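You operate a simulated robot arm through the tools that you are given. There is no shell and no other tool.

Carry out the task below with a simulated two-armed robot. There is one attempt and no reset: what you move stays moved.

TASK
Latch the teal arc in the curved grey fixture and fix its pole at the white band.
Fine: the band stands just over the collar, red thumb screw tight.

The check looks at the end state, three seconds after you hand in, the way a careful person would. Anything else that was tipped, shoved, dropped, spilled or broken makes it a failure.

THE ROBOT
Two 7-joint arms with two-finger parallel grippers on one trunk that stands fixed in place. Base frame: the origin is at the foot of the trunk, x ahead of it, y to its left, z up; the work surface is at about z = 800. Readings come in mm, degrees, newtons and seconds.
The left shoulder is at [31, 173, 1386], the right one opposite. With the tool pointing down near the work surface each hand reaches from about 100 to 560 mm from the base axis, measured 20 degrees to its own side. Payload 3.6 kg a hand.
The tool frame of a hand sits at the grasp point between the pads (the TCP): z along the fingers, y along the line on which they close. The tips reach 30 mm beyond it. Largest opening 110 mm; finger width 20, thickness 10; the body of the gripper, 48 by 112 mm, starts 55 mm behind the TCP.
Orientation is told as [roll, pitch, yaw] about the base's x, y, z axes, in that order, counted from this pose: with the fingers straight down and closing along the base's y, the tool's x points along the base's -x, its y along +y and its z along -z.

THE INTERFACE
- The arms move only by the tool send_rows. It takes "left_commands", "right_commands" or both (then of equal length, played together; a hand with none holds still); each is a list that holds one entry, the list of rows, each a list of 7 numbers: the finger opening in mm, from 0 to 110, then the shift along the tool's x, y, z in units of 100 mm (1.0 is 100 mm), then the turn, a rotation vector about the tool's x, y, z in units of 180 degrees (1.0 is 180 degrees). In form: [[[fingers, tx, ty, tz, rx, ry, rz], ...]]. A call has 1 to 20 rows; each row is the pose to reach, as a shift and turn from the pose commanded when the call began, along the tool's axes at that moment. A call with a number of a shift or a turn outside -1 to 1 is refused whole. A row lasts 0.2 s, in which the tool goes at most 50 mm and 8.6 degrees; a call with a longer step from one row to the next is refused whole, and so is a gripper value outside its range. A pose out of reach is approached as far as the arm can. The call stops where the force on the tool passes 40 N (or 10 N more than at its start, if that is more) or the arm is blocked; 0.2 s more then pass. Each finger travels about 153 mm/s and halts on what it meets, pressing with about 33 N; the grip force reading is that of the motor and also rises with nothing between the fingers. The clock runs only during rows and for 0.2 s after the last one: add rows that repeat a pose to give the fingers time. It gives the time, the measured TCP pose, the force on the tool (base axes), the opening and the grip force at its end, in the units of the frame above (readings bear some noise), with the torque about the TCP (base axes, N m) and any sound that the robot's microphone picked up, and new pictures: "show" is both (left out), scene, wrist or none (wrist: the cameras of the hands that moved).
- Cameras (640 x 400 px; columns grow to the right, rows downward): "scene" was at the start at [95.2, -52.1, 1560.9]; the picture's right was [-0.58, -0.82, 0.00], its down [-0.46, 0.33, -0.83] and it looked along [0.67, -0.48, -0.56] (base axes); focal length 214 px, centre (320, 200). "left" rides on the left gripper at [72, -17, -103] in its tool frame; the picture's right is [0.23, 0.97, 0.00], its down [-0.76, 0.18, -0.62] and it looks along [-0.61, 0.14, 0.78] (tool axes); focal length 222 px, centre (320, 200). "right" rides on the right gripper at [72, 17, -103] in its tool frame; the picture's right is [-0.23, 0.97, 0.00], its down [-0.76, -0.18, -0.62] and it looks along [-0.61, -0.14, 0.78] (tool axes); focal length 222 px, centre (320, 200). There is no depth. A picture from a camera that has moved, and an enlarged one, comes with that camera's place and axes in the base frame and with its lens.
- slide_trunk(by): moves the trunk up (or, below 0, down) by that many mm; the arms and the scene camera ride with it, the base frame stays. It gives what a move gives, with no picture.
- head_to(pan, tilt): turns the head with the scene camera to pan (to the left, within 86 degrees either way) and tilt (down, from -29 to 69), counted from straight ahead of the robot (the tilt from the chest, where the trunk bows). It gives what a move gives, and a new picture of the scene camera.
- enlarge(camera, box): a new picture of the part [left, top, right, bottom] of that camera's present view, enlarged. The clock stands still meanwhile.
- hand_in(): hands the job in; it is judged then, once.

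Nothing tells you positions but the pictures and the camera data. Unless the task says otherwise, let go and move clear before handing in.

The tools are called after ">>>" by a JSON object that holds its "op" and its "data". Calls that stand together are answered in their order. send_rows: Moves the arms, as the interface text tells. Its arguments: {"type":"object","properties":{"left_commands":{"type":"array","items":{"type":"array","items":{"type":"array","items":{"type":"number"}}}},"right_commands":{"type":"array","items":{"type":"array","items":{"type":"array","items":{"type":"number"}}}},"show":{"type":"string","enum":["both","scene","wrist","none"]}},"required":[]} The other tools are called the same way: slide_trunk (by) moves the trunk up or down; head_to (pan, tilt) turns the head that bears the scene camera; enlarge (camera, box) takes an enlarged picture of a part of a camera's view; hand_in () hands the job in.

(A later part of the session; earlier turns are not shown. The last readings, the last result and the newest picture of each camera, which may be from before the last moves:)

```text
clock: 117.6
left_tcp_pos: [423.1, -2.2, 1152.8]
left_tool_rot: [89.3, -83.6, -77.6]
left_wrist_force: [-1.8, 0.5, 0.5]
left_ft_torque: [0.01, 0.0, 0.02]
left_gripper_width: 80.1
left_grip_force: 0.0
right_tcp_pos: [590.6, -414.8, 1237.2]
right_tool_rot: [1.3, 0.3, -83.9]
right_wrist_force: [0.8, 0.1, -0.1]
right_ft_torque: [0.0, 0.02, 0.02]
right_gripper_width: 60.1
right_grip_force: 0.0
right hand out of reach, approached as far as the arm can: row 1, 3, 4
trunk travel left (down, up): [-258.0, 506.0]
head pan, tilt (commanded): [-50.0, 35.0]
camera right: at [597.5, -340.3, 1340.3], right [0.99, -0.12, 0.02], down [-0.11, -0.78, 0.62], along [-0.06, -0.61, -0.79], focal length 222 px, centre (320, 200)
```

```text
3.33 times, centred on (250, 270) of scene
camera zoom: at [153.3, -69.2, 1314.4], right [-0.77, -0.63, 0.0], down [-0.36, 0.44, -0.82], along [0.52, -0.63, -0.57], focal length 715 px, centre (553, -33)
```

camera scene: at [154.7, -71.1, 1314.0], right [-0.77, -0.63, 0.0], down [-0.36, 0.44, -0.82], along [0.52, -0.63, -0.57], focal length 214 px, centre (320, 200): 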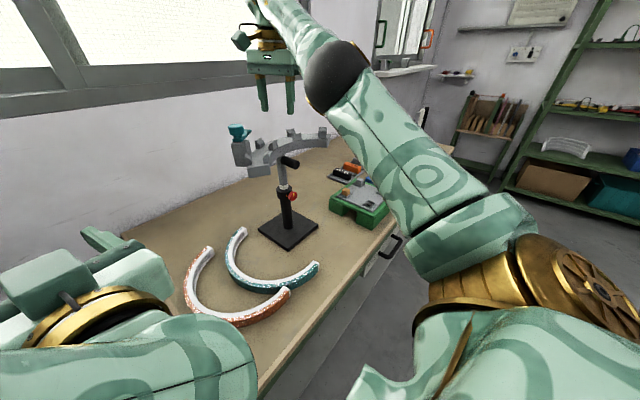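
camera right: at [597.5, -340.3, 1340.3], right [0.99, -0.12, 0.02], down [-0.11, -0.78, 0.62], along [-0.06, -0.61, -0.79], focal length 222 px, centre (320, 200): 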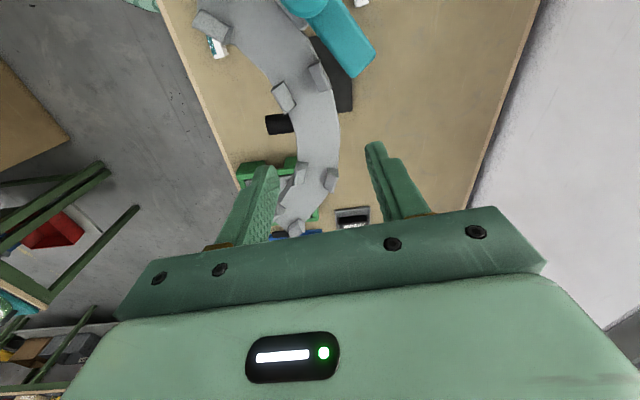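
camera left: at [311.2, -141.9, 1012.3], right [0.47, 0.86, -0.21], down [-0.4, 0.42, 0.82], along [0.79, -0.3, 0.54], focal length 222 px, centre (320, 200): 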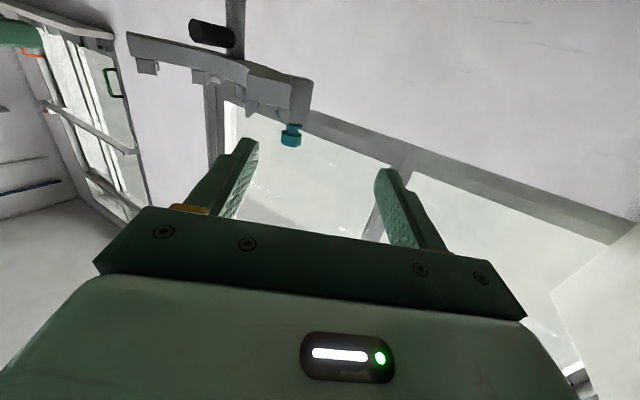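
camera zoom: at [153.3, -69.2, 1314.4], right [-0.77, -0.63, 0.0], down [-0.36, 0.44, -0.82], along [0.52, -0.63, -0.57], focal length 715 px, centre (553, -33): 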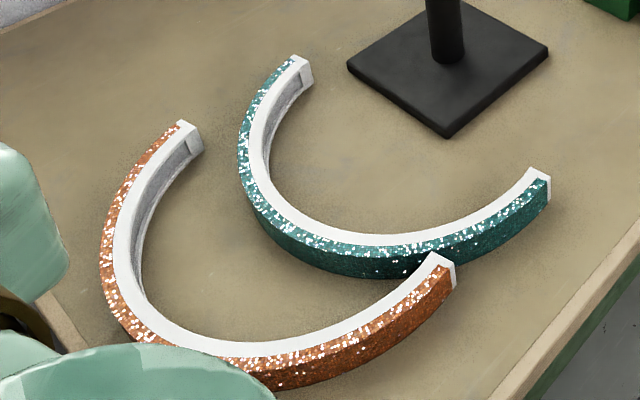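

The arcs have moved: the teal and orange arcs are now rotated about 10° and shifted about 40 mm in +x from where they were, so my elbow must have brushed them during that tangle. I'll place the teal arc first, then put the orange one back where it was. Now I'll move the right hand back off the fixture.

>>> {"op": "send_rows", "data": {"right_commands": [[[60, 0.02, -0.14, 0, 0, 0, -0.02], [60, 0.03, -0.28, 0, 0, 0, -0.06], [60, 0.045, -0.42, 0, 0, 0, -0.1], [60, 0.06, -0.56, 0, 0, 0, -0.14], [60, 0.075, -0.7, 0, 0, 0, -0.18], [60, 0.09, -0.84, 0, 0, 0, -0.22], [60, 0.105, -0.98, 0, 0, 0, -0.26], [60, 0.105, -0.98, 0, 0, 0, -0.28]]], "show": "scene"}}

```text
clock: 119.4
left_tcp_pos: [421.6, -1.5, 1154.7]
left_tool_rot: [89.9, -83.6, -78.2]
left_wrist_force: [-0.9, 0.6, -0.2]
left_ft_torque: [-0.01, -0.01, 0.01]
left_gripper_width: 80.0
left_grip_force: 0.1
right_tcp_pos: [542.5, -488.5, 1292.5]
right_tool_rot: [-10.0, -8.2, -35.9]
right_wrist_force: [-0.1, 0.6, -0.2]
right_ft_torque: [0.0, -0.04, -0.02]
right_gripper_width: 59.7
right_grip_force: 0.1
right hand out of reach, approached as far as the arm can: row 1, 2, 3, 4, 5, 6, 7, 8
trunk travel left (down, up): [-258.0, 506.0]
head pan, tilt (commanded): [-50.0, 35.0]
camera scene: at [151.8, -69.1, 1314.6], right [-0.77, -0.63, 0.0], down [-0.36, 0.44, -0.82], along [0.52, -0.63, -0.57], focal length 214 px, centre (320, 200)
```

scene: 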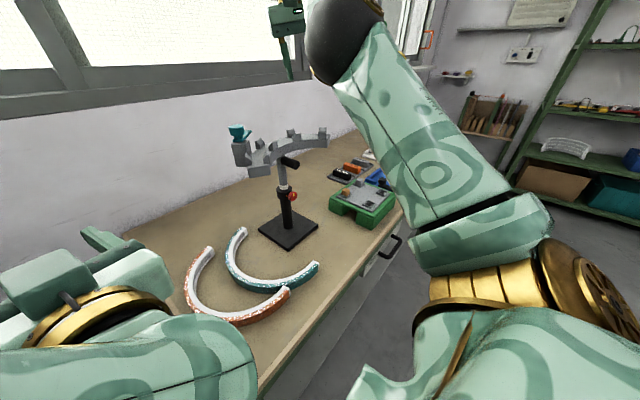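

>>> {"op": "slide_trunk", "data": {"by": 150}}

>>> {"op": "send_rows", "data": {"right_commands": [[[60, 0.15, 0, 0.1, 0, 0, 0], [60, 0.3, 0, 0.2, 0, 0, 0], [60, 0.45, 0, 0.3, 0, 0, 0], [60, 0.6, 0, 0.4, 0, 0, 0], [60, 0.75, 0, 0.5, 0, 0, 0], [60, 0.9, 0, 0.6, 0, 0, 0]]], "show": "scene"}}

```text
clock: 121.2
left_tcp_pos: [424.0, -1.8, 1303.8]
left_tool_rot: [89.1, -83.7, -77.3]
left_wrist_force: [1.0, 0.3, 0.2]
left_ft_torque: [0.0, 0.01, -0.01]
left_gripper_width: 80.0
left_grip_force: 0.1
right_tcp_pos: [483.2, -487.7, 1496.2]
right_tool_rot: [-5.8, -13.7, -36.6]
right_wrist_force: [0.2, 0.4, -0.7]
right_ft_torque: [0.02, 0.01, -0.02]
right_gripper_width: 60.1
right_grip_force: 0.1
trunk travel left (down, up): [-408.0, 356.0]
head pan, tilt (commanded): [-50.0, 35.0]
```

```text
clock: 122.5
left_tcp_pos: [423.7, -1.6, 1303.7]
left_tool_rot: [89.4, -83.6, -77.6]
left_wrist_force: [0.6, 0.2, 0.0]
left_ft_torque: [-0.02, 0.01, 0.02]
left_gripper_width: 79.9
left_grip_force: 0.0
right_tcp_pos: [481.8, -488.1, 1496.2]
right_tool_rot: [-5.7, -13.7, -36.5]
right_wrist_force: [-0.2, 0.3, 0.4]
right_ft_torque: [0.03, 0.03, -0.02]
right_gripper_width: 60.0
right_grip_force: 0.1
right hand out of reach, approached as far as the arm can: row 1, 2, 3, 4, 5, 6
trunk travel left (down, up): [-408.0, 356.0]
head pan, tilt (commanded): [-50.0, 35.0]
camera scene: at [98.5, -68.6, 1466.9], right [-0.77, -0.64, 0.0], down [-0.37, 0.44, -0.82], along [0.53, -0.63, -0.57], focal length 214 px, centre (320, 200)
```

scene: 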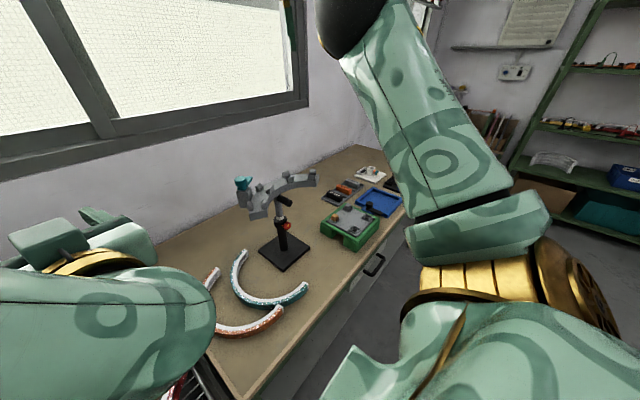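

>>> {"op": "send_rows", "data": {"right_commands": [[[60, 0, 0, 0.15, 0, 0, 0], [60, 0, 0, 0.3, 0, 0, 0], [60, 0, 0, 0.45, 0, 0, 0], [60, 0, 0, 0.6, 0, 0, 0], [60, 0, 0, 0.75, 0, 0, 0], [60, 0, 0, 0.9, 0, 0, 0]]], "show": "scene"}}

```text
clock: 124.0
left_tcp_pos: [423.5, -3.0, 1303.4]
left_tool_rot: [89.3, -83.6, -77.6]
left_wrist_force: [-0.2, 0.4, 0.2]
left_ft_torque: [-0.01, -0.03, 0.01]
left_gripper_width: 80.0
left_grip_force: 0.0
right_tcp_pos: [520.6, -522.9, 1426.2]
right_tool_rot: [-5.8, -13.6, -36.5]
right_wrist_force: [-0.1, -0.4, 0.5]
right_ft_torque: [0.04, 0.03, 0.01]
right_gripper_width: 59.8
right_grip_force: 0.0
right hand out of reach, approached as far as the arm can: row 1, 2, 3, 4, 5, 6
trunk travel left (down, up): [-408.0, 356.0]
head pan, tilt (commanded): [-50.0, 35.0]
camera scene: at [99.2, -69.3, 1466.8], right [-0.77, -0.64, 0.0], down [-0.37, 0.44, -0.82], along [0.53, -0.63, -0.57], focal length 214 px, centre (320, 200)
```

scene: 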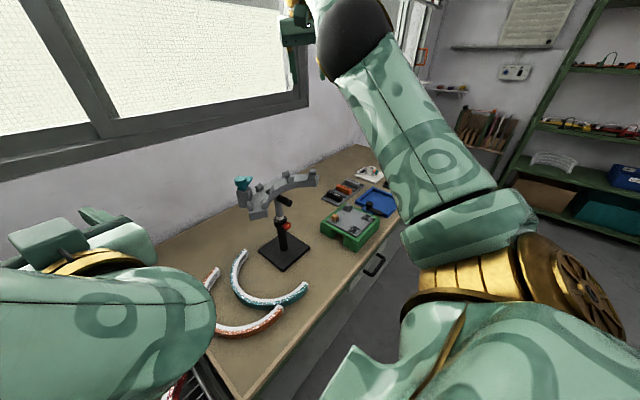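

>>> {"op": "send_rows", "data": {"right_commands": [[[60, 0, 0, 0.15, 0, 0.02, 0], [60, 0, 0, 0.3, 0, 0.04, 0], [60, 0, 0, 0.45, 0, 0.06, 0], [60, 0, 0, 0.6, 0, 0.075, 0], [60, 0, 0, 0.75, 0, 0.075, 0], [60, 0, 0, 0.9, 0, 0.075, 0]]], "show": "none"}}

>>> {"op": "send_rows", "data": {"right_commands": [[[60, 0, 0, 0.2, 0, 0, 0], [60, 0, 0, 0.4, 0, 0, 0], [60, 0, 0, 0.6, 0, 0, 0], [60, 0, 0, 0.8, 0, 0, 0]]], "show": "scene"}}

```text
clock: 125.3
left_tcp_pos: [424.0, -2.1, 1303.5]
left_tool_rot: [89.4, -83.6, -77.7]
left_wrist_force: [-0.1, 0.0, -0.8]
left_ft_torque: [-0.03, 0.04, 0.0]
left_gripper_width: 79.9
left_grip_force: 0.1
right_tcp_pos: [519.5, -523.3, 1340.8]
right_tool_rot: [-5.6, -0.2, -37.9]
right_wrist_force: [0.1, 0.3, 0.6]
right_ft_torque: [0.05, 0.04, 0.01]
right_gripper_width: 60.0
right_grip_force: 0.0
right hand out of reach, approached as far as the arm can: row 1, 2, 3, 4, 5, 6
trunk travel left (down, up): [-408.0, 356.0]
head pan, tilt (commanded): [-50.0, 35.0]
```

```text
clock: 126.3
left_tcp_pos: [423.3, -2.2, 1303.8]
left_tool_rot: [89.2, -83.6, -77.5]
left_wrist_force: [0.6, -0.7, 0.5]
left_ft_torque: [0.01, 0.0, 0.03]
left_gripper_width: 80.0
left_grip_force: 0.1
right_tcp_pos: [536.3, -542.1, 1267.0]
right_tool_rot: [-5.8, -0.1, -38.0]
right_wrist_force: [-0.1, 0.4, -0.4]
right_ft_torque: [-0.03, -0.03, -0.01]
right_gripper_width: 59.9
right_grip_force: 0.1
right hand out of reach, approached as far as the arm can: row 1, 2, 3, 4
trunk travel left (down, up): [-408.0, 356.0]
head pan, tilt (commanded): [-50.0, 35.0]
camera scene: at [99.0, -69.2, 1466.8], right [-0.77, -0.64, 0.0], down [-0.37, 0.44, -0.82], along [0.53, -0.63, -0.57], focal length 214 px, centre (320, 200)
```

scene: 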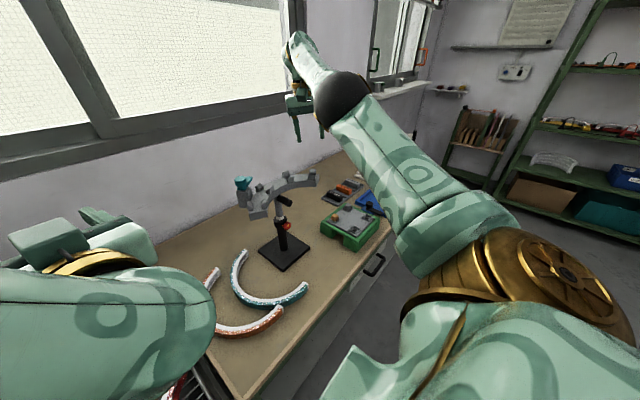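

>>> {"op": "send_rows", "data": {"right_commands": [[[60, 0.15, 0.02, 0.05, 0, 0, 0], [60, 0.3, 0.04, 0.1, 0, 0, 0], [60, 0.45, 0.06, 0.15, 0, 0, 0], [60, 0.6, 0.08, 0.2, 0, 0, 0], [60, 0.75, 0.1, 0.2, 0, 0, 0], [60, 0.9, 0.12, 0.2, 0, 0, 0]]], "show": "scene"}}

```text
clock: 127.8
left_tcp_pos: [423.8, -2.0, 1303.8]
left_tool_rot: [89.4, -83.5, -77.7]
left_wrist_force: [0.8, -0.4, 0.9]
left_ft_torque: [0.01, 0.0, 0.0]
left_gripper_width: 80.0
left_grip_force: 0.0
right_tcp_pos: [546.8, -526.3, 1267.9]
right_tool_rot: [-5.7, -0.2, -37.9]
right_wrist_force: [0.3, -0.1, 0.6]
right_ft_torque: [0.0, 0.01, 0.01]
right_gripper_width: 59.8
right_grip_force: 0.1
right hand out of reach, approached as far as the arm can: row 1, 2, 3, 4, 5, 6
trunk travel left (down, up): [-408.0, 356.0]
head pan, tilt (commanded): [-50.0, 35.0]
camera scene: at [98.5, -68.6, 1466.9], right [-0.77, -0.64, 0.0], down [-0.37, 0.44, -0.82], along [0.53, -0.63, -0.57], focal length 214 px, centre (320, 200)
```

scene: 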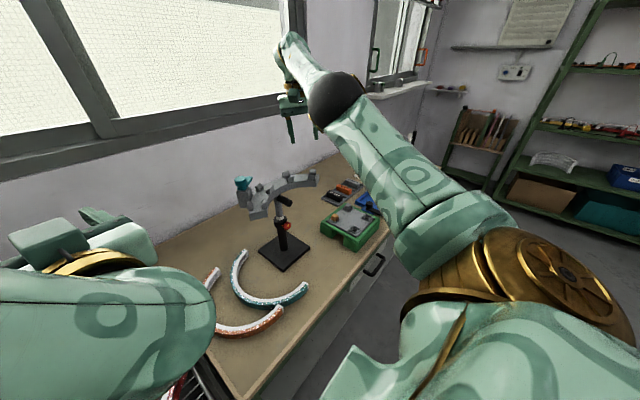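

>>> {"op": "send_rows", "data": {"right_commands": [[[60, 0, -0.1, 0.15, 0, 0, 0], [60, 0, -0.2, 0.3, 0, 0, 0], [60, 0, -0.3, 0.45, 0, 0, 0], [60, 0.1, -0.4, 0.6, 0, 0, 0], [60, 0.2, -0.5, 0.7, 0, 0, 0], [60, 0.3, -0.6, 0.7, 0, 0, 0]]], "show": "scene"}}

```text
clock: 129.2
left_tcp_pos: [422.7, -2.2, 1302.9]
left_tool_rot: [89.4, -83.6, -77.7]
left_wrist_force: [0.2, 0.1, 0.0]
left_ft_torque: [0.01, -0.02, -0.01]
left_gripper_width: 79.7
left_grip_force: 0.0
right_tcp_pos: [526.9, -584.7, 1211.8]
right_tool_rot: [-5.8, -0.3, -37.8]
right_wrist_force: [-0.2, 0.8, 0.2]
right_ft_torque: [0.01, 0.0, 0.0]
right_gripper_width: 60.0
right_grip_force: 0.1
right hand out of reach, approached as far as the arm can: row 1, 2, 3, 4, 5, 6
trunk travel left (down, up): [-408.0, 356.0]
head pan, tilt (commanded): [-50.0, 35.0]
camera scene: at [98.3, -68.9, 1466.9], right [-0.77, -0.64, 0.0], down [-0.37, 0.44, -0.82], along [0.53, -0.63, -0.57], focal length 214 px, centre (320, 200)
```

scene: 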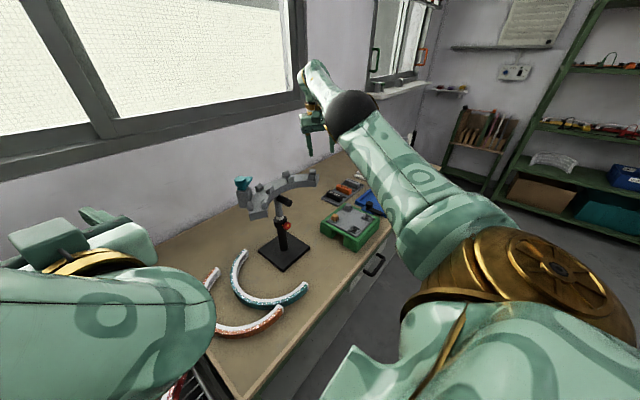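

The right arm is stretched near its limit, so it is hard to pull inward. I'll try a larger inward-and-down move to bend the elbow.

>>> {"op": "send_rows", "data": {"right_commands": [[[60, 0.3, -0.2, 0, 0, 0, 0], [60, 0.6, -0.4, 0, 0, 0, 0], [60, 0.9, -0.6, 0.1, 0, 0, 0], [60, 1.0, -0.8, 0.3, 0, 0, 0], [60, 1.0, -1.0, 0.5, 0, 0, 0], [60, 1.0, -1.0, 0.7, 0, 0, 0], [60, 1.0, -1.0, 0.9, 0, 0, 0]]], "show": "scene"}}

```text
clock: 130.8
left_tcp_pos: [422.7, -3.1, 1303.6]
left_tool_rot: [89.3, -83.6, -77.7]
left_wrist_force: [-0.3, -0.2, 0.1]
left_ft_torque: [0.01, 0.02, 0.01]
left_gripper_width: 80.0
left_grip_force: 0.1
right_tcp_pos: [457.3, -681.5, 1155.1]
right_tool_rot: [-5.6, 0.0, -37.9]
right_wrist_force: [-0.9, 0.0, -0.2]
right_ft_torque: [-0.01, -0.01, -0.03]
right_gripper_width: 60.0
right_grip_force: 0.0
right hand out of reach, approached as far as the arm can: row 1, 2, 3, 4, 5, 6, 7
trunk travel left (down, up): [-408.0, 356.0]
head pan, tilt (commanded): [-50.0, 35.0]
camera scene: at [98.7, -69.5, 1466.8], right [-0.77, -0.64, 0.0], down [-0.37, 0.44, -0.82], along [0.53, -0.63, -0.57], focal length 214 px, centre (320, 200)
```

scene: 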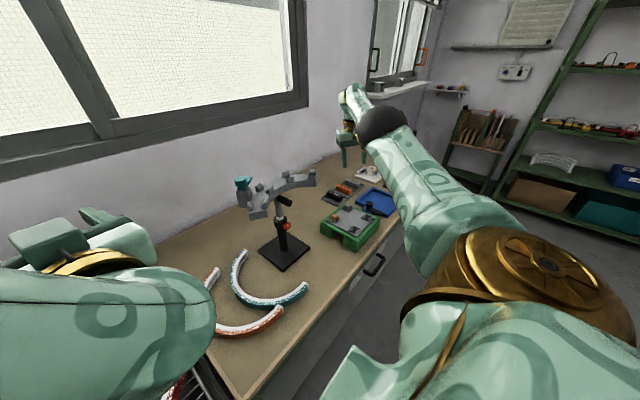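

The arm is in an elbow-down posture that suits level tools, not downward ones. I'll tilt the hand level again while bringing it inward and up, and then try to swing the elbow up.

>>> {"op": "send_rows", "data": {"right_commands": [[[60, 0.05, 0, -0.05, 0, -0.04, 0], [60, 0.15, 0, -0.1, 0, -0.08, 0], [60, 0.25, 0, -0.2, 0, -0.12, 0], [60, 0.35, 0, -0.3, 0, -0.16, 0], [60, 0.45, 0, -0.4, 0, -0.2, 0], [60, 0.55, 0, -0.5, 0, -0.24, 0], [60, 0.65, 0, -0.6, 0, -0.28, 0], [60, 0.75, 0, -0.7, 0, -0.32, 0], [60, 0.85, 0, -0.8, 0, -0.36, 0], [60, 0.95, 0, -0.9, 0, -0.4, 0], [60, 1.0, 0, -0.95, 0, -0.44, 0], [60, 1.0, 0, -0.95, 0, -0.48, 0]]], "show": "scene"}}

```text
clock: 133.3
left_tcp_pos: [423.5, -2.3, 1303.9]
left_tool_rot: [89.2, -83.5, -77.7]
left_wrist_force: [-0.3, 0.4, 0.3]
left_ft_torque: [0.0, 0.01, -0.04]
left_gripper_width: 80.0
left_grip_force: 0.0
right_tcp_pos: [383.3, -611.8, 1249.9]
right_tool_rot: [-60.8, -83.3, 22.6]
right_wrist_force: [-0.1, 0.6, -0.4]
right_ft_torque: [-0.01, 0.01, 0.01]
right_gripper_width: 59.8
right_grip_force: 0.1
right hand out of reach, approached as far as the arm can: row 1, 2, 3
trunk travel left (down, up): [-408.0, 356.0]
head pan, tilt (commanded): [-50.0, 35.0]
camera scene: at [98.6, -68.4, 1466.9], right [-0.77, -0.64, 0.0], down [-0.37, 0.44, -0.82], along [0.53, -0.63, -0.57], focal length 214 px, centre (320, 200)
```

scene: 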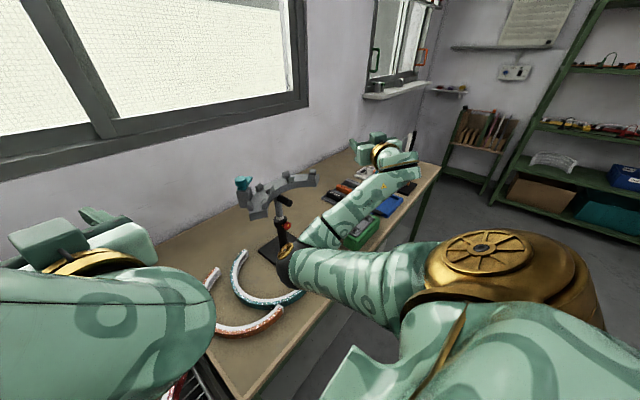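

The elbow is now forward with the forearm swung out to the right, the same kind of posture as at the start. I'll turn the hand to heading straight and then pitch it down, near the starting relation to the shoulder.

>>> {"op": "send_rows", "data": {"right_commands": [[[60, -0.05, 0.05, -0.12, -0.035, 0, 0], [60, -0.1, 0.1, -0.25, -0.07, 0, 0], [60, -0.15, 0.15, -0.4, -0.105, 0, 0], [60, -0.2, 0.2, -0.55, -0.14, 0, 0], [60, -0.25, 0.3, -0.7, -0.175, 0, 0], [60, -0.3, 0.36, -0.88, -0.21, 0, 0]]], "show": "scene"}}

```text
clock: 134.8
left_tcp_pos: [422.3, -3.3, 1303.3]
left_tool_rot: [89.8, -83.6, -78.1]
left_wrist_force: [0.0, 0.7, 0.2]
left_ft_torque: [0.01, -0.03, 0.0]
left_gripper_width: 80.1
left_grip_force: 0.1
right_tcp_pos: [338.2, -529.2, 1279.5]
right_tool_rot: [-21.5, -83.5, 21.4]
right_wrist_force: [0.4, 0.8, 0.0]
right_ft_torque: [0.0, 0.03, 0.03]
right_gripper_width: 59.7
right_grip_force: 0.0
trunk travel left (down, up): [-408.0, 356.0]
head pan, tilt (commanded): [-50.0, 35.0]
camera scene: at [97.5, -69.2, 1466.9], right [-0.77, -0.64, 0.0], down [-0.37, 0.44, -0.82], along [0.53, -0.63, -0.57], focal length 214 px, centre (320, 200)
```

scene: 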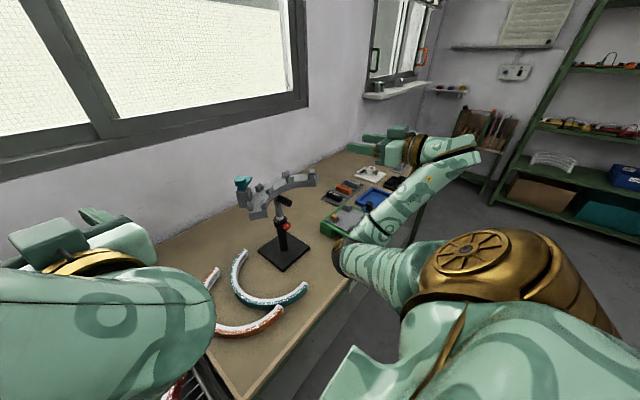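

>>> {"op": "send_rows", "data": {"right_commands": [[[60, 0, 0, 0, 0, 0.04, 0], [60, 0, 0, 0, 0, 0.08, 0], [60, 0, 0, 0, 0, 0.12, 0], [60, 0, 0, 0, 0, 0.16, 0], [60, 0, 0, 0, 0, 0.2, 0], [60, 0, 0, 0, 0, 0.24, 0]]], "show": "scene"}}

```text
clock: 136.2
left_tcp_pos: [422.7, -2.4, 1303.7]
left_tool_rot: [89.3, -83.6, -77.7]
left_wrist_force: [-0.5, -0.1, -0.5]
left_ft_torque: [0.01, 0.0, 0.01]
left_gripper_width: 80.1
left_grip_force: 0.1
right_tcp_pos: [374.9, -541.5, 1250.9]
right_tool_rot: [-3.2, -40.6, 1.9]
right_wrist_force: [0.7, -0.2, 0.6]
right_ft_torque: [0.0, 0.01, 0.0]
right_gripper_width: 59.7
right_grip_force: 0.1
right hand out of reach, approached as far as the arm can: row 4, 5, 6
trunk travel left (down, up): [-408.0, 356.0]
head pan, tilt (commanded): [-50.0, 35.0]
camera scene: at [98.7, -69.0, 1466.8], right [-0.77, -0.64, 0.0], down [-0.37, 0.44, -0.82], along [0.53, -0.63, -0.57], focal length 214 px, centre (320, 200)
```

scene: 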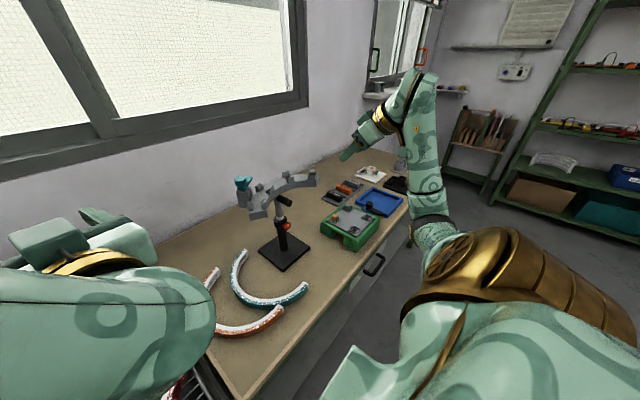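

I understand the arm better now: in this posture it handles downward tools well if it stays fairly extended. I'll finish pitching the hand down at a point out to the right, then pass in front of the stand toward the arcs.

>>> {"op": "send_rows", "data": {"right_commands": [[[60, 0.1, -0.15, 0.15, 0, 0.03, 0], [60, 0.2, -0.3, 0.3, 0, 0.07, 0], [60, 0.3, -0.45, 0.45, 0, 0.11, 0], [60, 0.4, -0.6, 0.6, 0, 0.15, 0], [60, 0.5, -0.75, 0.75, 0, 0.19, 0], [60, 0.6, -0.95, 0.95, 0, 0.225, 0], [60, 0.6, -0.95, 0.95, 0, 0.225, 0]]], "show": "scene"}}

```text
clock: 137.8
left_tcp_pos: [422.2, -1.7, 1303.9]
left_tool_rot: [89.7, -83.6, -78.0]
left_wrist_force: [-0.4, -0.8, -0.3]
left_ft_torque: [-0.01, 0.0, -0.01]
left_gripper_width: 79.7
left_grip_force: 0.1
right_tcp_pos: [389.9, -642.0, 1147.2]
right_tool_rot: [-2.4, -0.1, -0.1]
right_wrist_force: [-0.8, 0.8, -0.4]
right_ft_torque: [0.0, -0.01, 0.01]
right_gripper_width: 59.9
right_grip_force: 0.0
trunk travel left (down, up): [-408.0, 356.0]
head pan, tilt (commanded): [-50.0, 35.0]
camera scene: at [97.6, -68.4, 1467.0], right [-0.77, -0.64, 0.0], down [-0.37, 0.44, -0.82], along [0.53, -0.63, -0.57], focal length 214 px, centre (320, 200)
```

scene: 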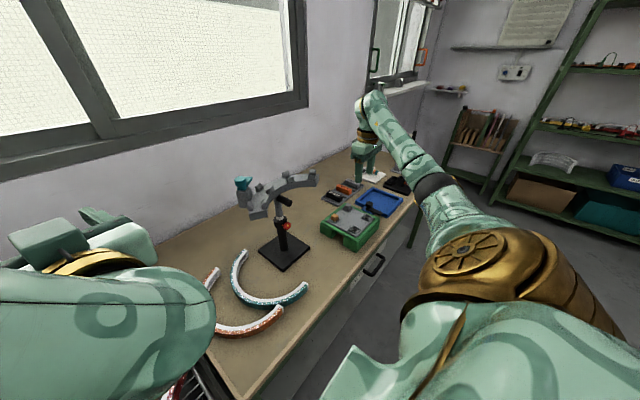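

>>> {"op": "send_rows", "data": {"right_commands": [[[60, -0.06, 0.16, 0.12, 0, 0, 0], [60, -0.12, 0.33, 0.25, 0, 0, 0], [60, -0.2, 0.5, 0.4, 0, 0, 0], [60, -0.28, 0.66, 0.55, 0, 0, 0], [60, -0.34, 0.83, 0.7, 0, 0, 0], [60, -0.4, 1.0, 0.87, 0, 0, 0]]], "show": "none"}}

>>> {"op": "send_rows", "data": {"right_commands": [[[60, -0.02, 0.16, 0.1, 0, 0, 0], [60, -0.03, 0.33, 0.2, 0, 0, 0], [60, -0.04, 0.5, 0.3, 0, 0, 0], [60, -0.05, 0.66, 0.4, 0, 0, 0], [60, -0.06, 0.83, 0.5, 0, 0, 0], [60, -0.06, 1.0, 0.55, 0, 0, 0]]], "show": "scene"}}

```text
clock: 139.2
left_tcp_pos: [422.6, -2.2, 1303.5]
left_tool_rot: [89.2, -83.6, -77.5]
left_wrist_force: [0.1, 0.2, -0.3]
left_ft_torque: [0.01, 0.02, 0.04]
left_gripper_width: 80.1
left_grip_force: 0.1
right_tcp_pos: [431.3, -545.3, 1054.5]
right_tool_rot: [-2.3, -0.2, -0.2]
right_wrist_force: [0.3, -0.2, 0.4]
right_ft_torque: [0.02, 0.0, 0.02]
right_gripper_width: 59.9
right_grip_force: 0.0
trunk travel left (down, up): [-408.0, 356.0]
head pan, tilt (commanded): [-50.0, 35.0]
```

```text
clock: 140.6
left_tcp_pos: [421.7, -0.6, 1303.4]
left_tool_rot: [89.4, -83.7, -77.7]
left_wrist_force: [-0.5, 0.5, -0.2]
left_ft_torque: [0.02, 0.02, 0.01]
left_gripper_width: 79.9
left_grip_force: 0.0
right_tcp_pos: [439.1, -448.4, 996.3]
right_tool_rot: [-2.4, -0.2, -0.3]
right_wrist_force: [-0.7, -0.2, 0.7]
right_ft_torque: [0.03, 0.01, 0.03]
right_gripper_width: 59.6
right_grip_force: 0.1
trunk travel left (down, up): [-408.0, 356.0]
head pan, tilt (commanded): [-50.0, 35.0]
camera scene: at [98.5, -68.3, 1466.9], right [-0.77, -0.64, 0.0], down [-0.37, 0.44, -0.82], along [0.53, -0.63, -0.57], focal length 214 px, centre (320, 200)
```

scene: 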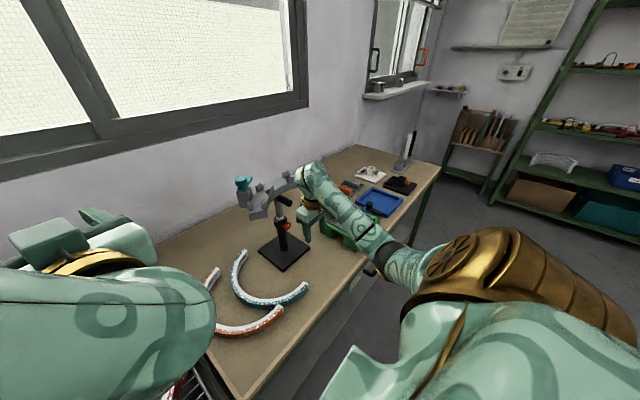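

The hand moves freely now. I'll continue leftward in front of the fixture (keeping x about 415), then to the arcs.

>>> {"op": "send_rows", "data": {"right_commands": [[[60, 0.08, 0.16, 0.06, 0, 0, 0], [60, 0.16, 0.33, 0.12, 0, 0, 0], [60, 0.24, 0.5, 0.18, 0, 0, 0], [60, 0.24, 0.66, 0.24, 0, 0, 0], [60, 0.24, 0.83, 0.3, 0, 0, 0], [60, 0.24, 1.0, 0.36, 0, 0, 0]]], "show": "none"}}

>>> {"op": "send_rows", "data": {"right_commands": [[[60, 0, 0.16, 0.05, 0, 0, -0.015], [60, 0, 0.33, 0.1, 0, 0, -0.03], [60, 0, 0.5, 0.15, 0, 0, -0.045], [60, 0, 0.66, 0.2, 0, 0, -0.06], [60, 0, 0.83, 0.25, 0, 0, -0.075], [60, 0, 1.0, 0.3, 0, 0, -0.09]]]}}

```text
clock: 141.9
left_tcp_pos: [423.8, -1.8, 1304.3]
left_tool_rot: [89.3, -83.6, -77.7]
left_wrist_force: [-0.4, -0.2, 0.3]
left_ft_torque: [-0.01, -0.02, -0.02]
left_gripper_width: 80.1
left_grip_force: 0.0
right_tcp_pos: [414.8, -348.9, 956.6]
right_tool_rot: [-2.5, -0.2, -0.3]
right_wrist_force: [-0.5, -0.2, -0.1]
right_ft_torque: [-0.01, 0.02, 0.0]
right_gripper_width: 59.9
right_grip_force: 0.1
trunk travel left (down, up): [-408.0, 356.0]
head pan, tilt (commanded): [-50.0, 35.0]
```

```text
clock: 143.3
left_tcp_pos: [422.7, -1.5, 1303.9]
left_tool_rot: [89.2, -83.6, -77.7]
left_wrist_force: [0.2, 0.7, 0.1]
left_ft_torque: [0.05, -0.01, -0.01]
left_gripper_width: 79.8
left_grip_force: 0.1
right_tcp_pos: [414.6, -250.2, 921.4]
right_tool_rot: [-2.5, 0.5, 16.2]
right_wrist_force: [-0.7, 0.5, -0.1]
right_ft_torque: [-0.01, 0.0, 0.01]
right_gripper_width: 60.1
right_grip_force: 0.1
trunk travel left (down, up): [-408.0, 356.0]
head pan, tilt (commanded): [-50.0, 35.0]
camera scene: at [98.5, -67.8, 1466.9], right [-0.77, -0.64, 0.0], down [-0.37, 0.44, -0.82], along [0.53, -0.63, -0.57], focal length 214 px, centre (320, 200)
camera right: at [339.7, -249.0, 1024.5], right [-0.05, 1.0, -0.04], down [0.78, 0.07, 0.62], along [0.62, 0.0, -0.78], focal length 222 px, centre (320, 200)
```

scene: 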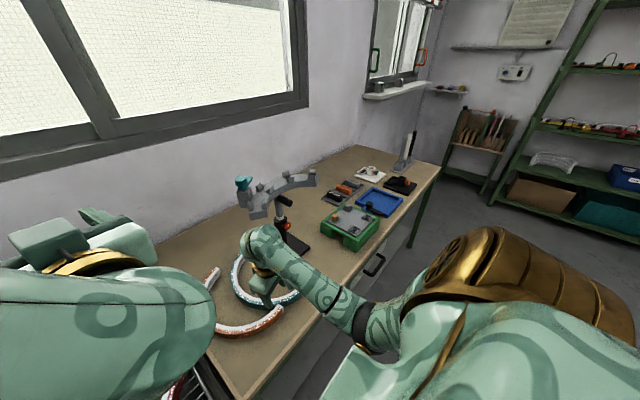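
right: 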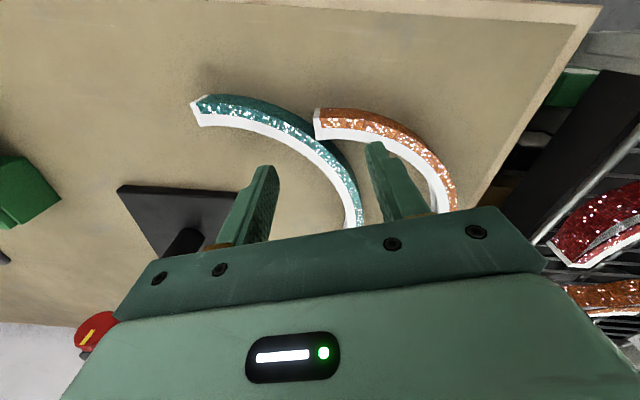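

Now the wrist camera sees the arcs well. I'll enlarge to fit the teal arc's exact position.

>>> {"op": "enlarge", "data": {"camera": "right", "box": [170, 70, 490, 250]}}

>>> {"op": "enlarge", "data": {"camera": "scene", "box": [190, 240, 330, 350]}}

```text
2.00 times, centred on (330, 160) of right
camera zoom: at [339.7, -249.0, 1024.5], right [-0.05, 1.0, -0.04], down [0.78, 0.07, 0.62], along [0.62, 0.0, -0.78], focal length 444 px, centre (300, 280)
```

zoom: 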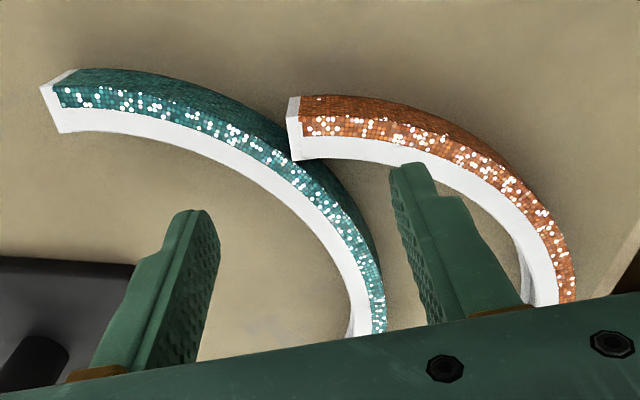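

```text
3.64 times, centred on (260, 295) of scene
camera zoom: at [98.5, -67.8, 1466.9], right [-0.77, -0.64, 0.0], down [-0.37, 0.44, -0.82], along [0.53, -0.63, -0.57], focal length 780 px, centre (538, -146)
```

zoom: 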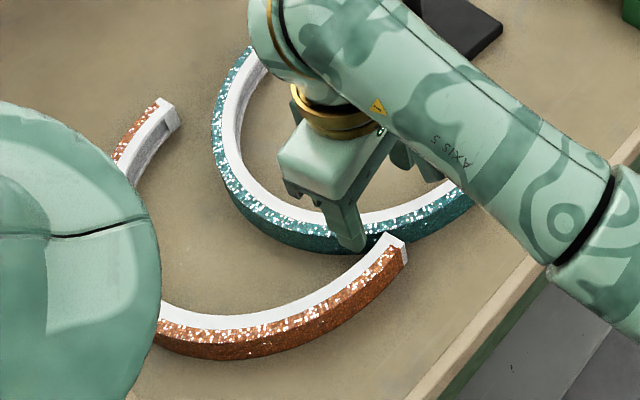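

Teal arc fit: centre about (557, -350), outer radius 149.5, inner 137, mid direction 98.6°, top z about 825. I'll move above the grip point near its middle, [521, -212], with yaw about 15°.

>>> {"op": "send_rows", "data": {"right_commands": [[[60, -0.2, 0.01, 0.05, -0.006, -0.002, 0], [60, -0.4, 0.02, 0.1, -0.0133, -0.004, 0.004], [60, -0.6, 0.04, 0.15, -0.0133, -0.004, 0.008], [60, -0.8, 0.055, 0.2, -0.0133, -0.004, 0.008], [60, -1.0, 0.065, 0.2, -0.0133, -0.004, 0.008], [60, -1.0, 0.065, 0.2, -0.0133, -0.004, 0.008]]]}}

>>> {"op": "enlarge", "data": {"camera": "right", "box": [200, 40, 480, 230]}}

```text
clock: 144.8
left_tcp_pos: [422.3, -2.7, 1303.3]
left_tool_rot: [89.6, -83.6, -77.8]
left_wrist_force: [-0.1, 0.2, -1.0]
left_ft_torque: [0.0, 0.0, -0.01]
left_gripper_width: 80.2
left_grip_force: 0.1
right_tcp_pos: [509.0, -218.0, 900.7]
right_tool_rot: [0.0, -0.3, 14.7]
right_wrist_force: [0.4, -0.4, -0.1]
right_ft_torque: [-0.04, 0.01, -0.01]
right_gripper_width: 60.3
right_grip_force: 0.1
trunk travel left (down, up): [-408.0, 356.0]
head pan, tilt (commanded): [-50.0, 35.0]
camera scene: at [98.1, -68.6, 1466.9], right [-0.77, -0.64, 0.0], down [-0.37, 0.44, -0.82], along [0.53, -0.63, -0.57], focal length 214 px, centre (320, 200)
camera right: at [433.3, -219.1, 1003.2], right [-0.03, 1.0, 0.0], down [0.78, 0.02, 0.63], along [0.63, 0.02, -0.78], focal length 222 px, centre (320, 200)
```

scene: 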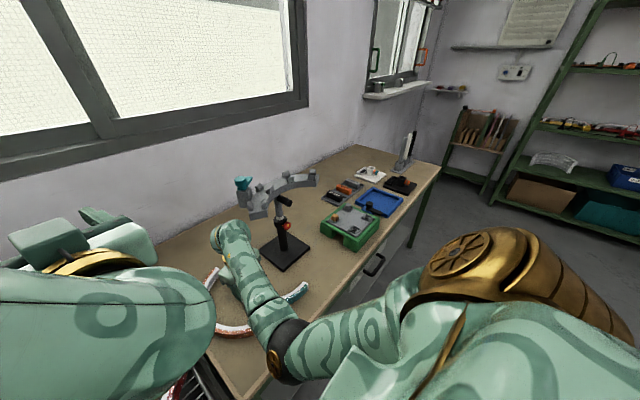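
right: 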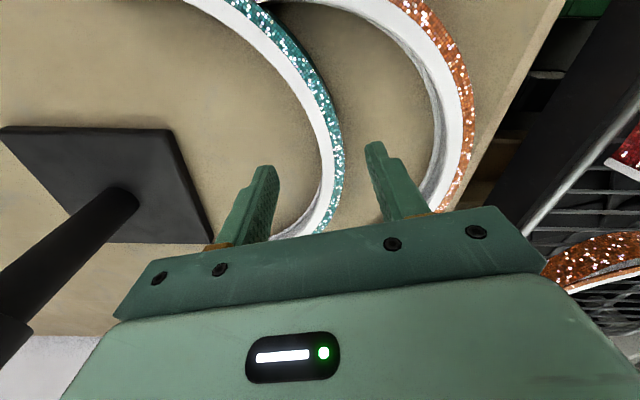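

```text
2.11 times, centred on (340, 135) of right
camera zoom: at [433.3, -219.1, 1003.2], right [-0.03, 1.0, 0.0], down [0.78, 0.02, 0.63], along [0.63, 0.02, -0.78], focal length 468 px, centre (278, 337)
```

zoom: 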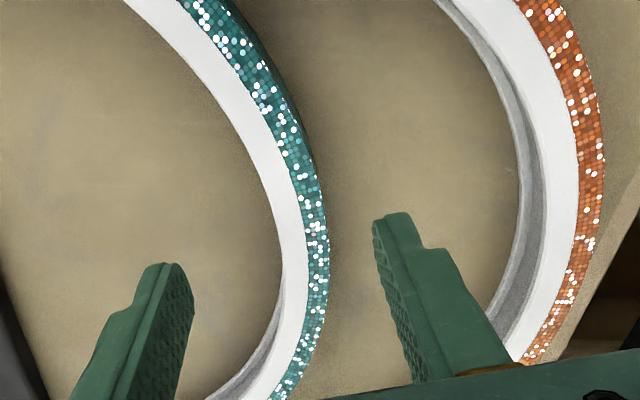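

The fingers straddle the teal arc with good clearance. I'll shift 13 mm along it to the grip point and descend to just above the table.

>>> {"op": "send_rows", "data": {"right_commands": [[[56, -0.07, 0.02, 0, 0, 0, 0], [50, -0.132, 0.04, 0, 0, 0, 0], [50, -0.132, 0.04, 0.15, 0, 0, 0], [50, -0.132, 0.04, 0.3, 0, 0, 0], [50, -0.132, 0.04, 0.45, 0, 0, 0], [50, -0.132, 0.04, 0.5, 0, 0, 0]]], "show": "wrist"}}

>>> {"op": "enlarge", "data": {"camera": "right", "box": [220, 80, 420, 240]}}

```text
clock: 146.2
left_tcp_pos: [424.4, -1.9, 1303.0]
left_tool_rot: [89.4, -83.7, -77.7]
left_wrist_force: [0.5, 0.2, 0.5]
left_ft_torque: [0.01, -0.03, 0.02]
left_gripper_width: 79.9
left_grip_force: 0.0
right_tcp_pos: [521.9, -216.3, 851.9]
right_tool_rot: [-0.5, -0.3, 14.1]
right_wrist_force: [-0.4, 0.2, -1.0]
right_ft_torque: [0.01, 0.02, -0.02]
right_gripper_width: 50.1
right_grip_force: 0.1
trunk travel left (down, up): [-408.0, 356.0]
head pan, tilt (commanded): [-50.0, 35.0]
camera right: at [446.4, -217.6, 953.0], right [-0.02, 1.0, -0.01], down [0.78, 0.02, 0.63], along [0.63, 0.01, -0.78], focal length 222 px, centre (320, 200)
```

right: 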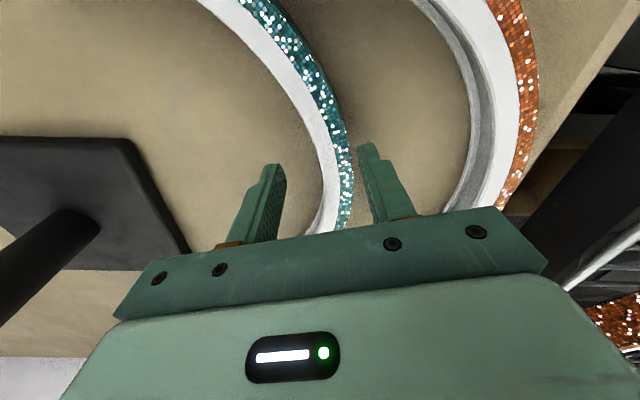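

```text
2.50 times, centred on (320, 160) of right
camera zoom: at [446.4, -217.6, 953.0], right [-0.02, 1.0, -0.01], down [0.78, 0.02, 0.63], along [0.63, 0.01, -0.78], focal length 555 px, centre (320, 300)
```

zoom: 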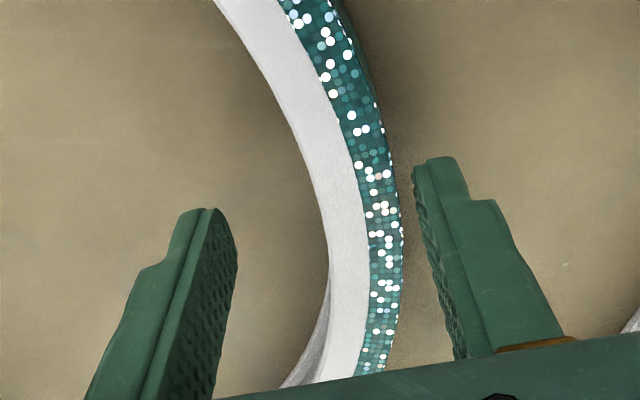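

The arc sits about 7 mm toward the right finger; I'll center on it, slide 8 mm along, and descend to grip height.

>>> {"op": "send_rows", "data": {"right_commands": [[[54, -0.04, 0.035, 0, 0, 0, 0], [54, -0.08, 0.07, 0, 0, 0, 0], [54, -0.08, 0.07, 0.1, 0, 0, 0], [54, -0.08, 0.07, 0.18, 0, 0, 0], [54, -0.08, 0.07, 0.18, 0, 0, 0]]], "show": "none"}}

>>> {"op": "enlarge", "data": {"camera": "right", "box": [220, 80, 420, 240]}}

```text
clock: 147.3
left_tcp_pos: [422.7, -2.5, 1304.3]
left_tool_rot: [89.4, -83.6, -77.7]
left_wrist_force: [0.4, 0.4, -0.7]
left_ft_torque: [-0.03, 0.0, -0.01]
left_gripper_width: 79.9
left_grip_force: 0.1
right_tcp_pos: [527.3, -200.6, 832.5]
right_tool_rot: [0.0, -0.3, 14.6]
right_wrist_force: [0.2, 0.0, -0.7]
right_ft_torque: [0.0, -0.02, 0.02]
right_gripper_width: 53.9
right_grip_force: 0.0
trunk travel left (down, up): [-408.0, 356.0]
head pan, tilt (commanded): [-50.0, 35.0]
```

```text
2.50 times, centred on (320, 160) of right
camera zoom: at [451.8, -202.4, 935.0], right [-0.03, 1.0, 0.0], down [0.78, 0.02, 0.63], along [0.63, 0.02, -0.78], focal length 555 px, centre (320, 300)
```

zoom: 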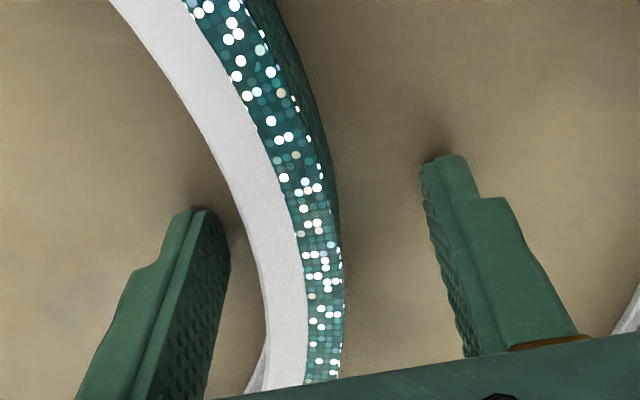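

>>> {"op": "send_rows", "data": {"right_commands": [[[54, 0, -0.035, 0, 0, 0, 0], [54, 0, -0.07, 0, 0, 0, 0], [54, 0, -0.07, 0, 0, 0, 0], [54, 0, -0.07, 0, 0, 0, 0]]], "show": "none"}}

>>> {"op": "enlarge", "data": {"camera": "right", "box": [220, 80, 420, 240]}}

```text
clock: 148.3
left_tcp_pos: [423.3, -1.2, 1303.1]
left_tool_rot: [89.3, -83.6, -77.7]
left_wrist_force: [1.1, -0.4, 0.1]
left_ft_torque: [-0.01, 0.01, 0.02]
left_gripper_width: 80.0
left_grip_force: 0.1
right_tcp_pos: [528.9, -209.4, 832.1]
right_tool_rot: [0.0, -0.2, 14.6]
right_wrist_force: [-0.1, -0.1, 0.4]
right_ft_torque: [0.04, 0.04, 0.06]
right_gripper_width: 53.8
right_grip_force: 0.1
trunk travel left (down, up): [-408.0, 356.0]
head pan, tilt (commanded): [-50.0, 35.0]
```

```text
2.50 times, centred on (320, 160) of right
camera zoom: at [453.5, -210.1, 935.2], right [-0.03, 1.0, 0.0], down [0.78, 0.02, 0.63], along [0.63, 0.02, -0.78], focal length 555 px, centre (320, 300)
```

zoom: 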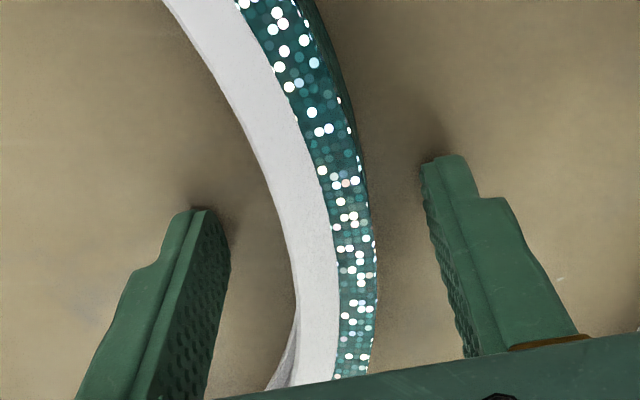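

Centered. Closing on the arc.

>>> {"op": "send_rows", "data": {"right_commands": [[[40, 0, 0, 0, 0, 0, 0], [25, 0, 0, 0, 0, 0, 0], [10, 0, 0, 0, 0, 0, 0], [4, 0, 0, 0, 0, 0, 0], [4, 0, 0, 0, 0, 0, 0], [4, 0, 0, 0, 0, 0, 0]]], "show": "wrist"}}

>>> {"op": "enlarge", "data": {"camera": "right", "box": [220, 80, 420, 240]}}

```text
clock: 149.8
left_tcp_pos: [422.6, -2.3, 1304.3]
left_tool_rot: [89.5, -83.6, -77.8]
left_wrist_force: [-0.7, 0.5, 0.7]
left_ft_torque: [0.02, -0.02, -0.06]
left_gripper_width: 79.8
left_grip_force: 0.0
right_tcp_pos: [529.5, -209.3, 833.0]
right_tool_rot: [0.0, -0.2, 14.6]
right_wrist_force: [0.4, -1.4, -0.1]
right_ft_torque: [0.03, -0.19, -0.08]
right_gripper_width: 20.8
right_grip_force: 33.1
trunk travel left (down, up): [-408.0, 356.0]
head pan, tilt (commanded): [-50.0, 35.0]
camera right: at [453.5, -210.3, 935.2], right [-0.03, 1.0, 0.0], down [0.78, 0.02, 0.63], along [0.63, 0.02, -0.78], focal length 222 px, centre (320, 200)
```

right: 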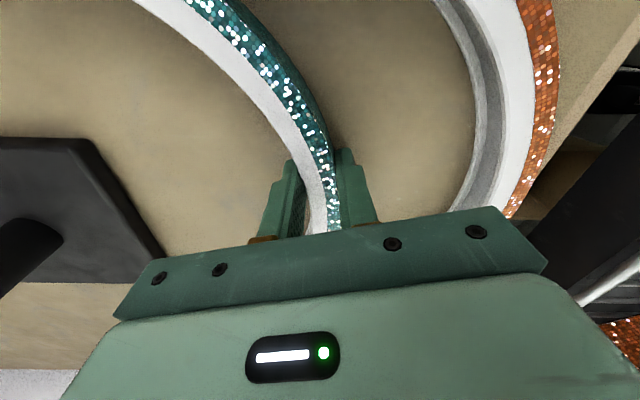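

```text
2.50 times, centred on (320, 160) of right
camera zoom: at [453.5, -210.3, 935.2], right [-0.03, 1.0, 0.0], down [0.78, 0.02, 0.63], along [0.63, 0.02, -0.78], focal length 555 px, centre (320, 300)
```

zoom: 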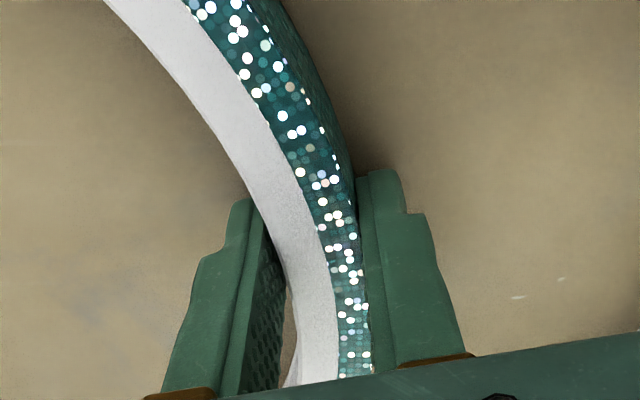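

The arc is gripped (20.8 mm wide: white plus glitter). Now I'll lift it straight up and check it hangs level.

>>> {"op": "send_rows", "data": {"right_commands": [[[4, 0, 0, -0.05, 0, 0, 0], [4, 0, 0, -0.15, 0, 0, 0], [4, 0, 0, -0.3, 0, 0, 0], [4, 0, 0, -0.5, 0, 0, 0], [4, 0, 0, -0.7, 0, 0, 0], [4, 0, 0, -0.9, 0, 0, 0], [4, 0, 0, -0.9, 0, 0, 0]]]}}

>>> {"op": "enlarge", "data": {"camera": "scene", "box": [190, 200, 330, 350]}}

```text
clock: 151.3
left_tcp_pos: [423.0, -2.3, 1303.7]
left_tool_rot: [89.3, -83.6, -77.5]
left_wrist_force: [0.3, -0.8, -0.2]
left_ft_torque: [-0.01, -0.02, 0.02]
left_gripper_width: 80.2
left_grip_force: 0.1
right_tcp_pos: [530.6, -210.3, 926.0]
right_tool_rot: [-0.2, -0.6, 14.5]
right_wrist_force: [0.1, -0.4, 0.1]
right_ft_torque: [0.0, -0.04, -0.02]
right_gripper_width: 3.9
right_grip_force: 0.1
trunk travel left (down, up): [-408.0, 356.0]
head pan, tilt (commanded): [-50.0, 35.0]
camera scene: at [98.6, -68.5, 1466.9], right [-0.77, -0.64, 0.0], down [-0.37, 0.44, -0.82], along [0.53, -0.63, -0.57], focal length 214 px, centre (320, 200)
camera right: at [454.6, -211.2, 1027.0], right [-0.02, 1.0, 0.0], down [0.78, 0.02, 0.63], along [0.63, 0.01, -0.78], focal length 222 px, centre (320, 200)
```

scene: 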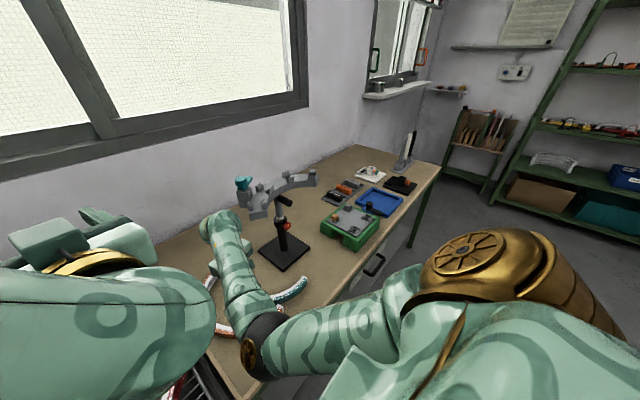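
right: 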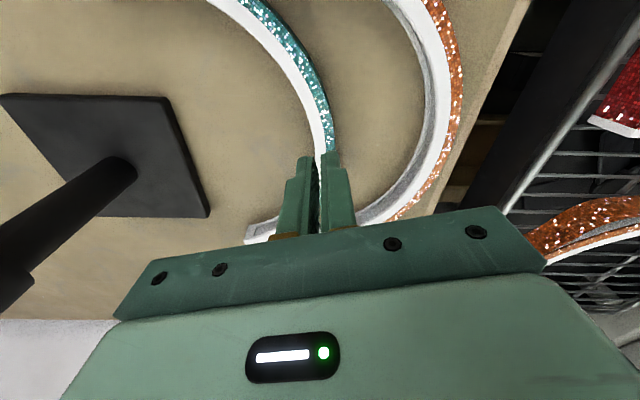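

```text
2.67 times, centred on (260, 275) of scene
camera zoom: at [98.6, -68.5, 1466.9], right [-0.77, -0.64, 0.0], down [-0.37, 0.44, -0.82], along [0.53, -0.63, -0.57], focal length 572 px, centre (480, 0)
```

zoom: 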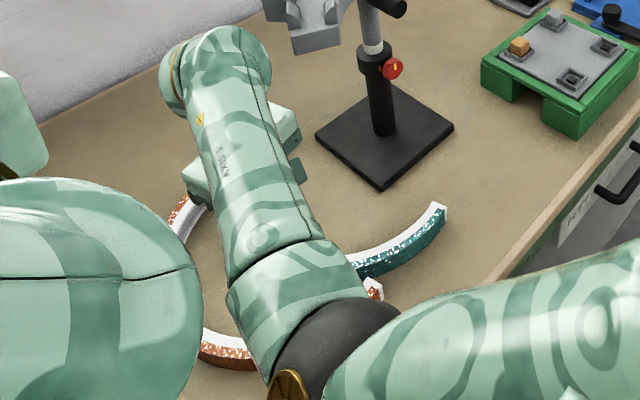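

The arc slipped out of the fingers and stayed on the table. I'll look closely at the arc's end profile to see how to grip it properly.

>>> {"op": "enlarge", "data": {"camera": "scene", "box": [276, 268, 316, 298]}}

>>> {"op": "enlarge", "data": {"camera": "right", "box": [180, 0, 480, 200]}}

```text
13.33 times, centred on (296, 283) of scene
camera zoom: at [98.6, -68.5, 1466.9], right [-0.77, -0.64, 0.0], down [-0.37, 0.44, -0.82], along [0.53, -0.63, -0.57], focal length 2860 px, centre (640, -907)
```

zoom: 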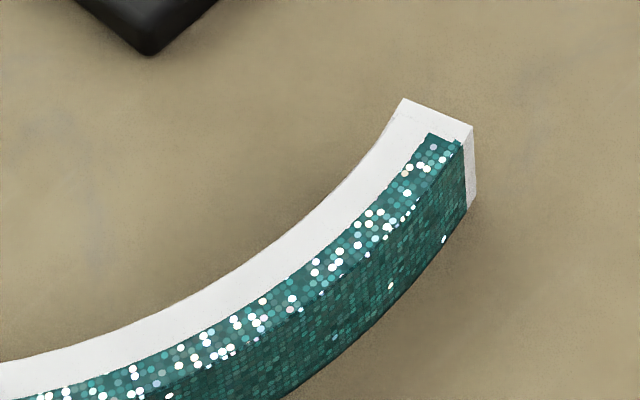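

```text
2.00 times, centred on (330, 100) of right
camera zoom: at [454.6, -211.2, 1027.0], right [-0.02, 1.0, 0.0], down [0.78, 0.02, 0.63], along [0.63, 0.01, -0.78], focal length 444 px, centre (300, 400)
```

zoom: 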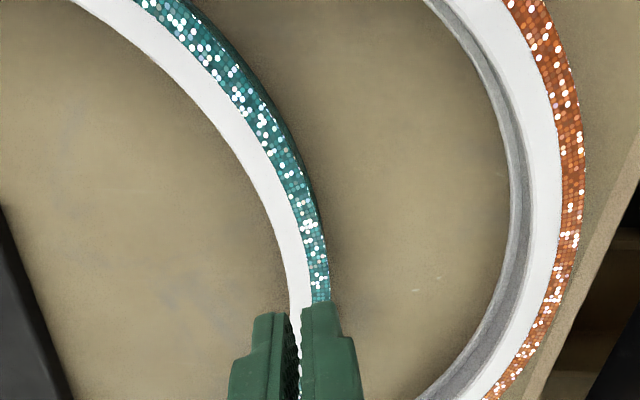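

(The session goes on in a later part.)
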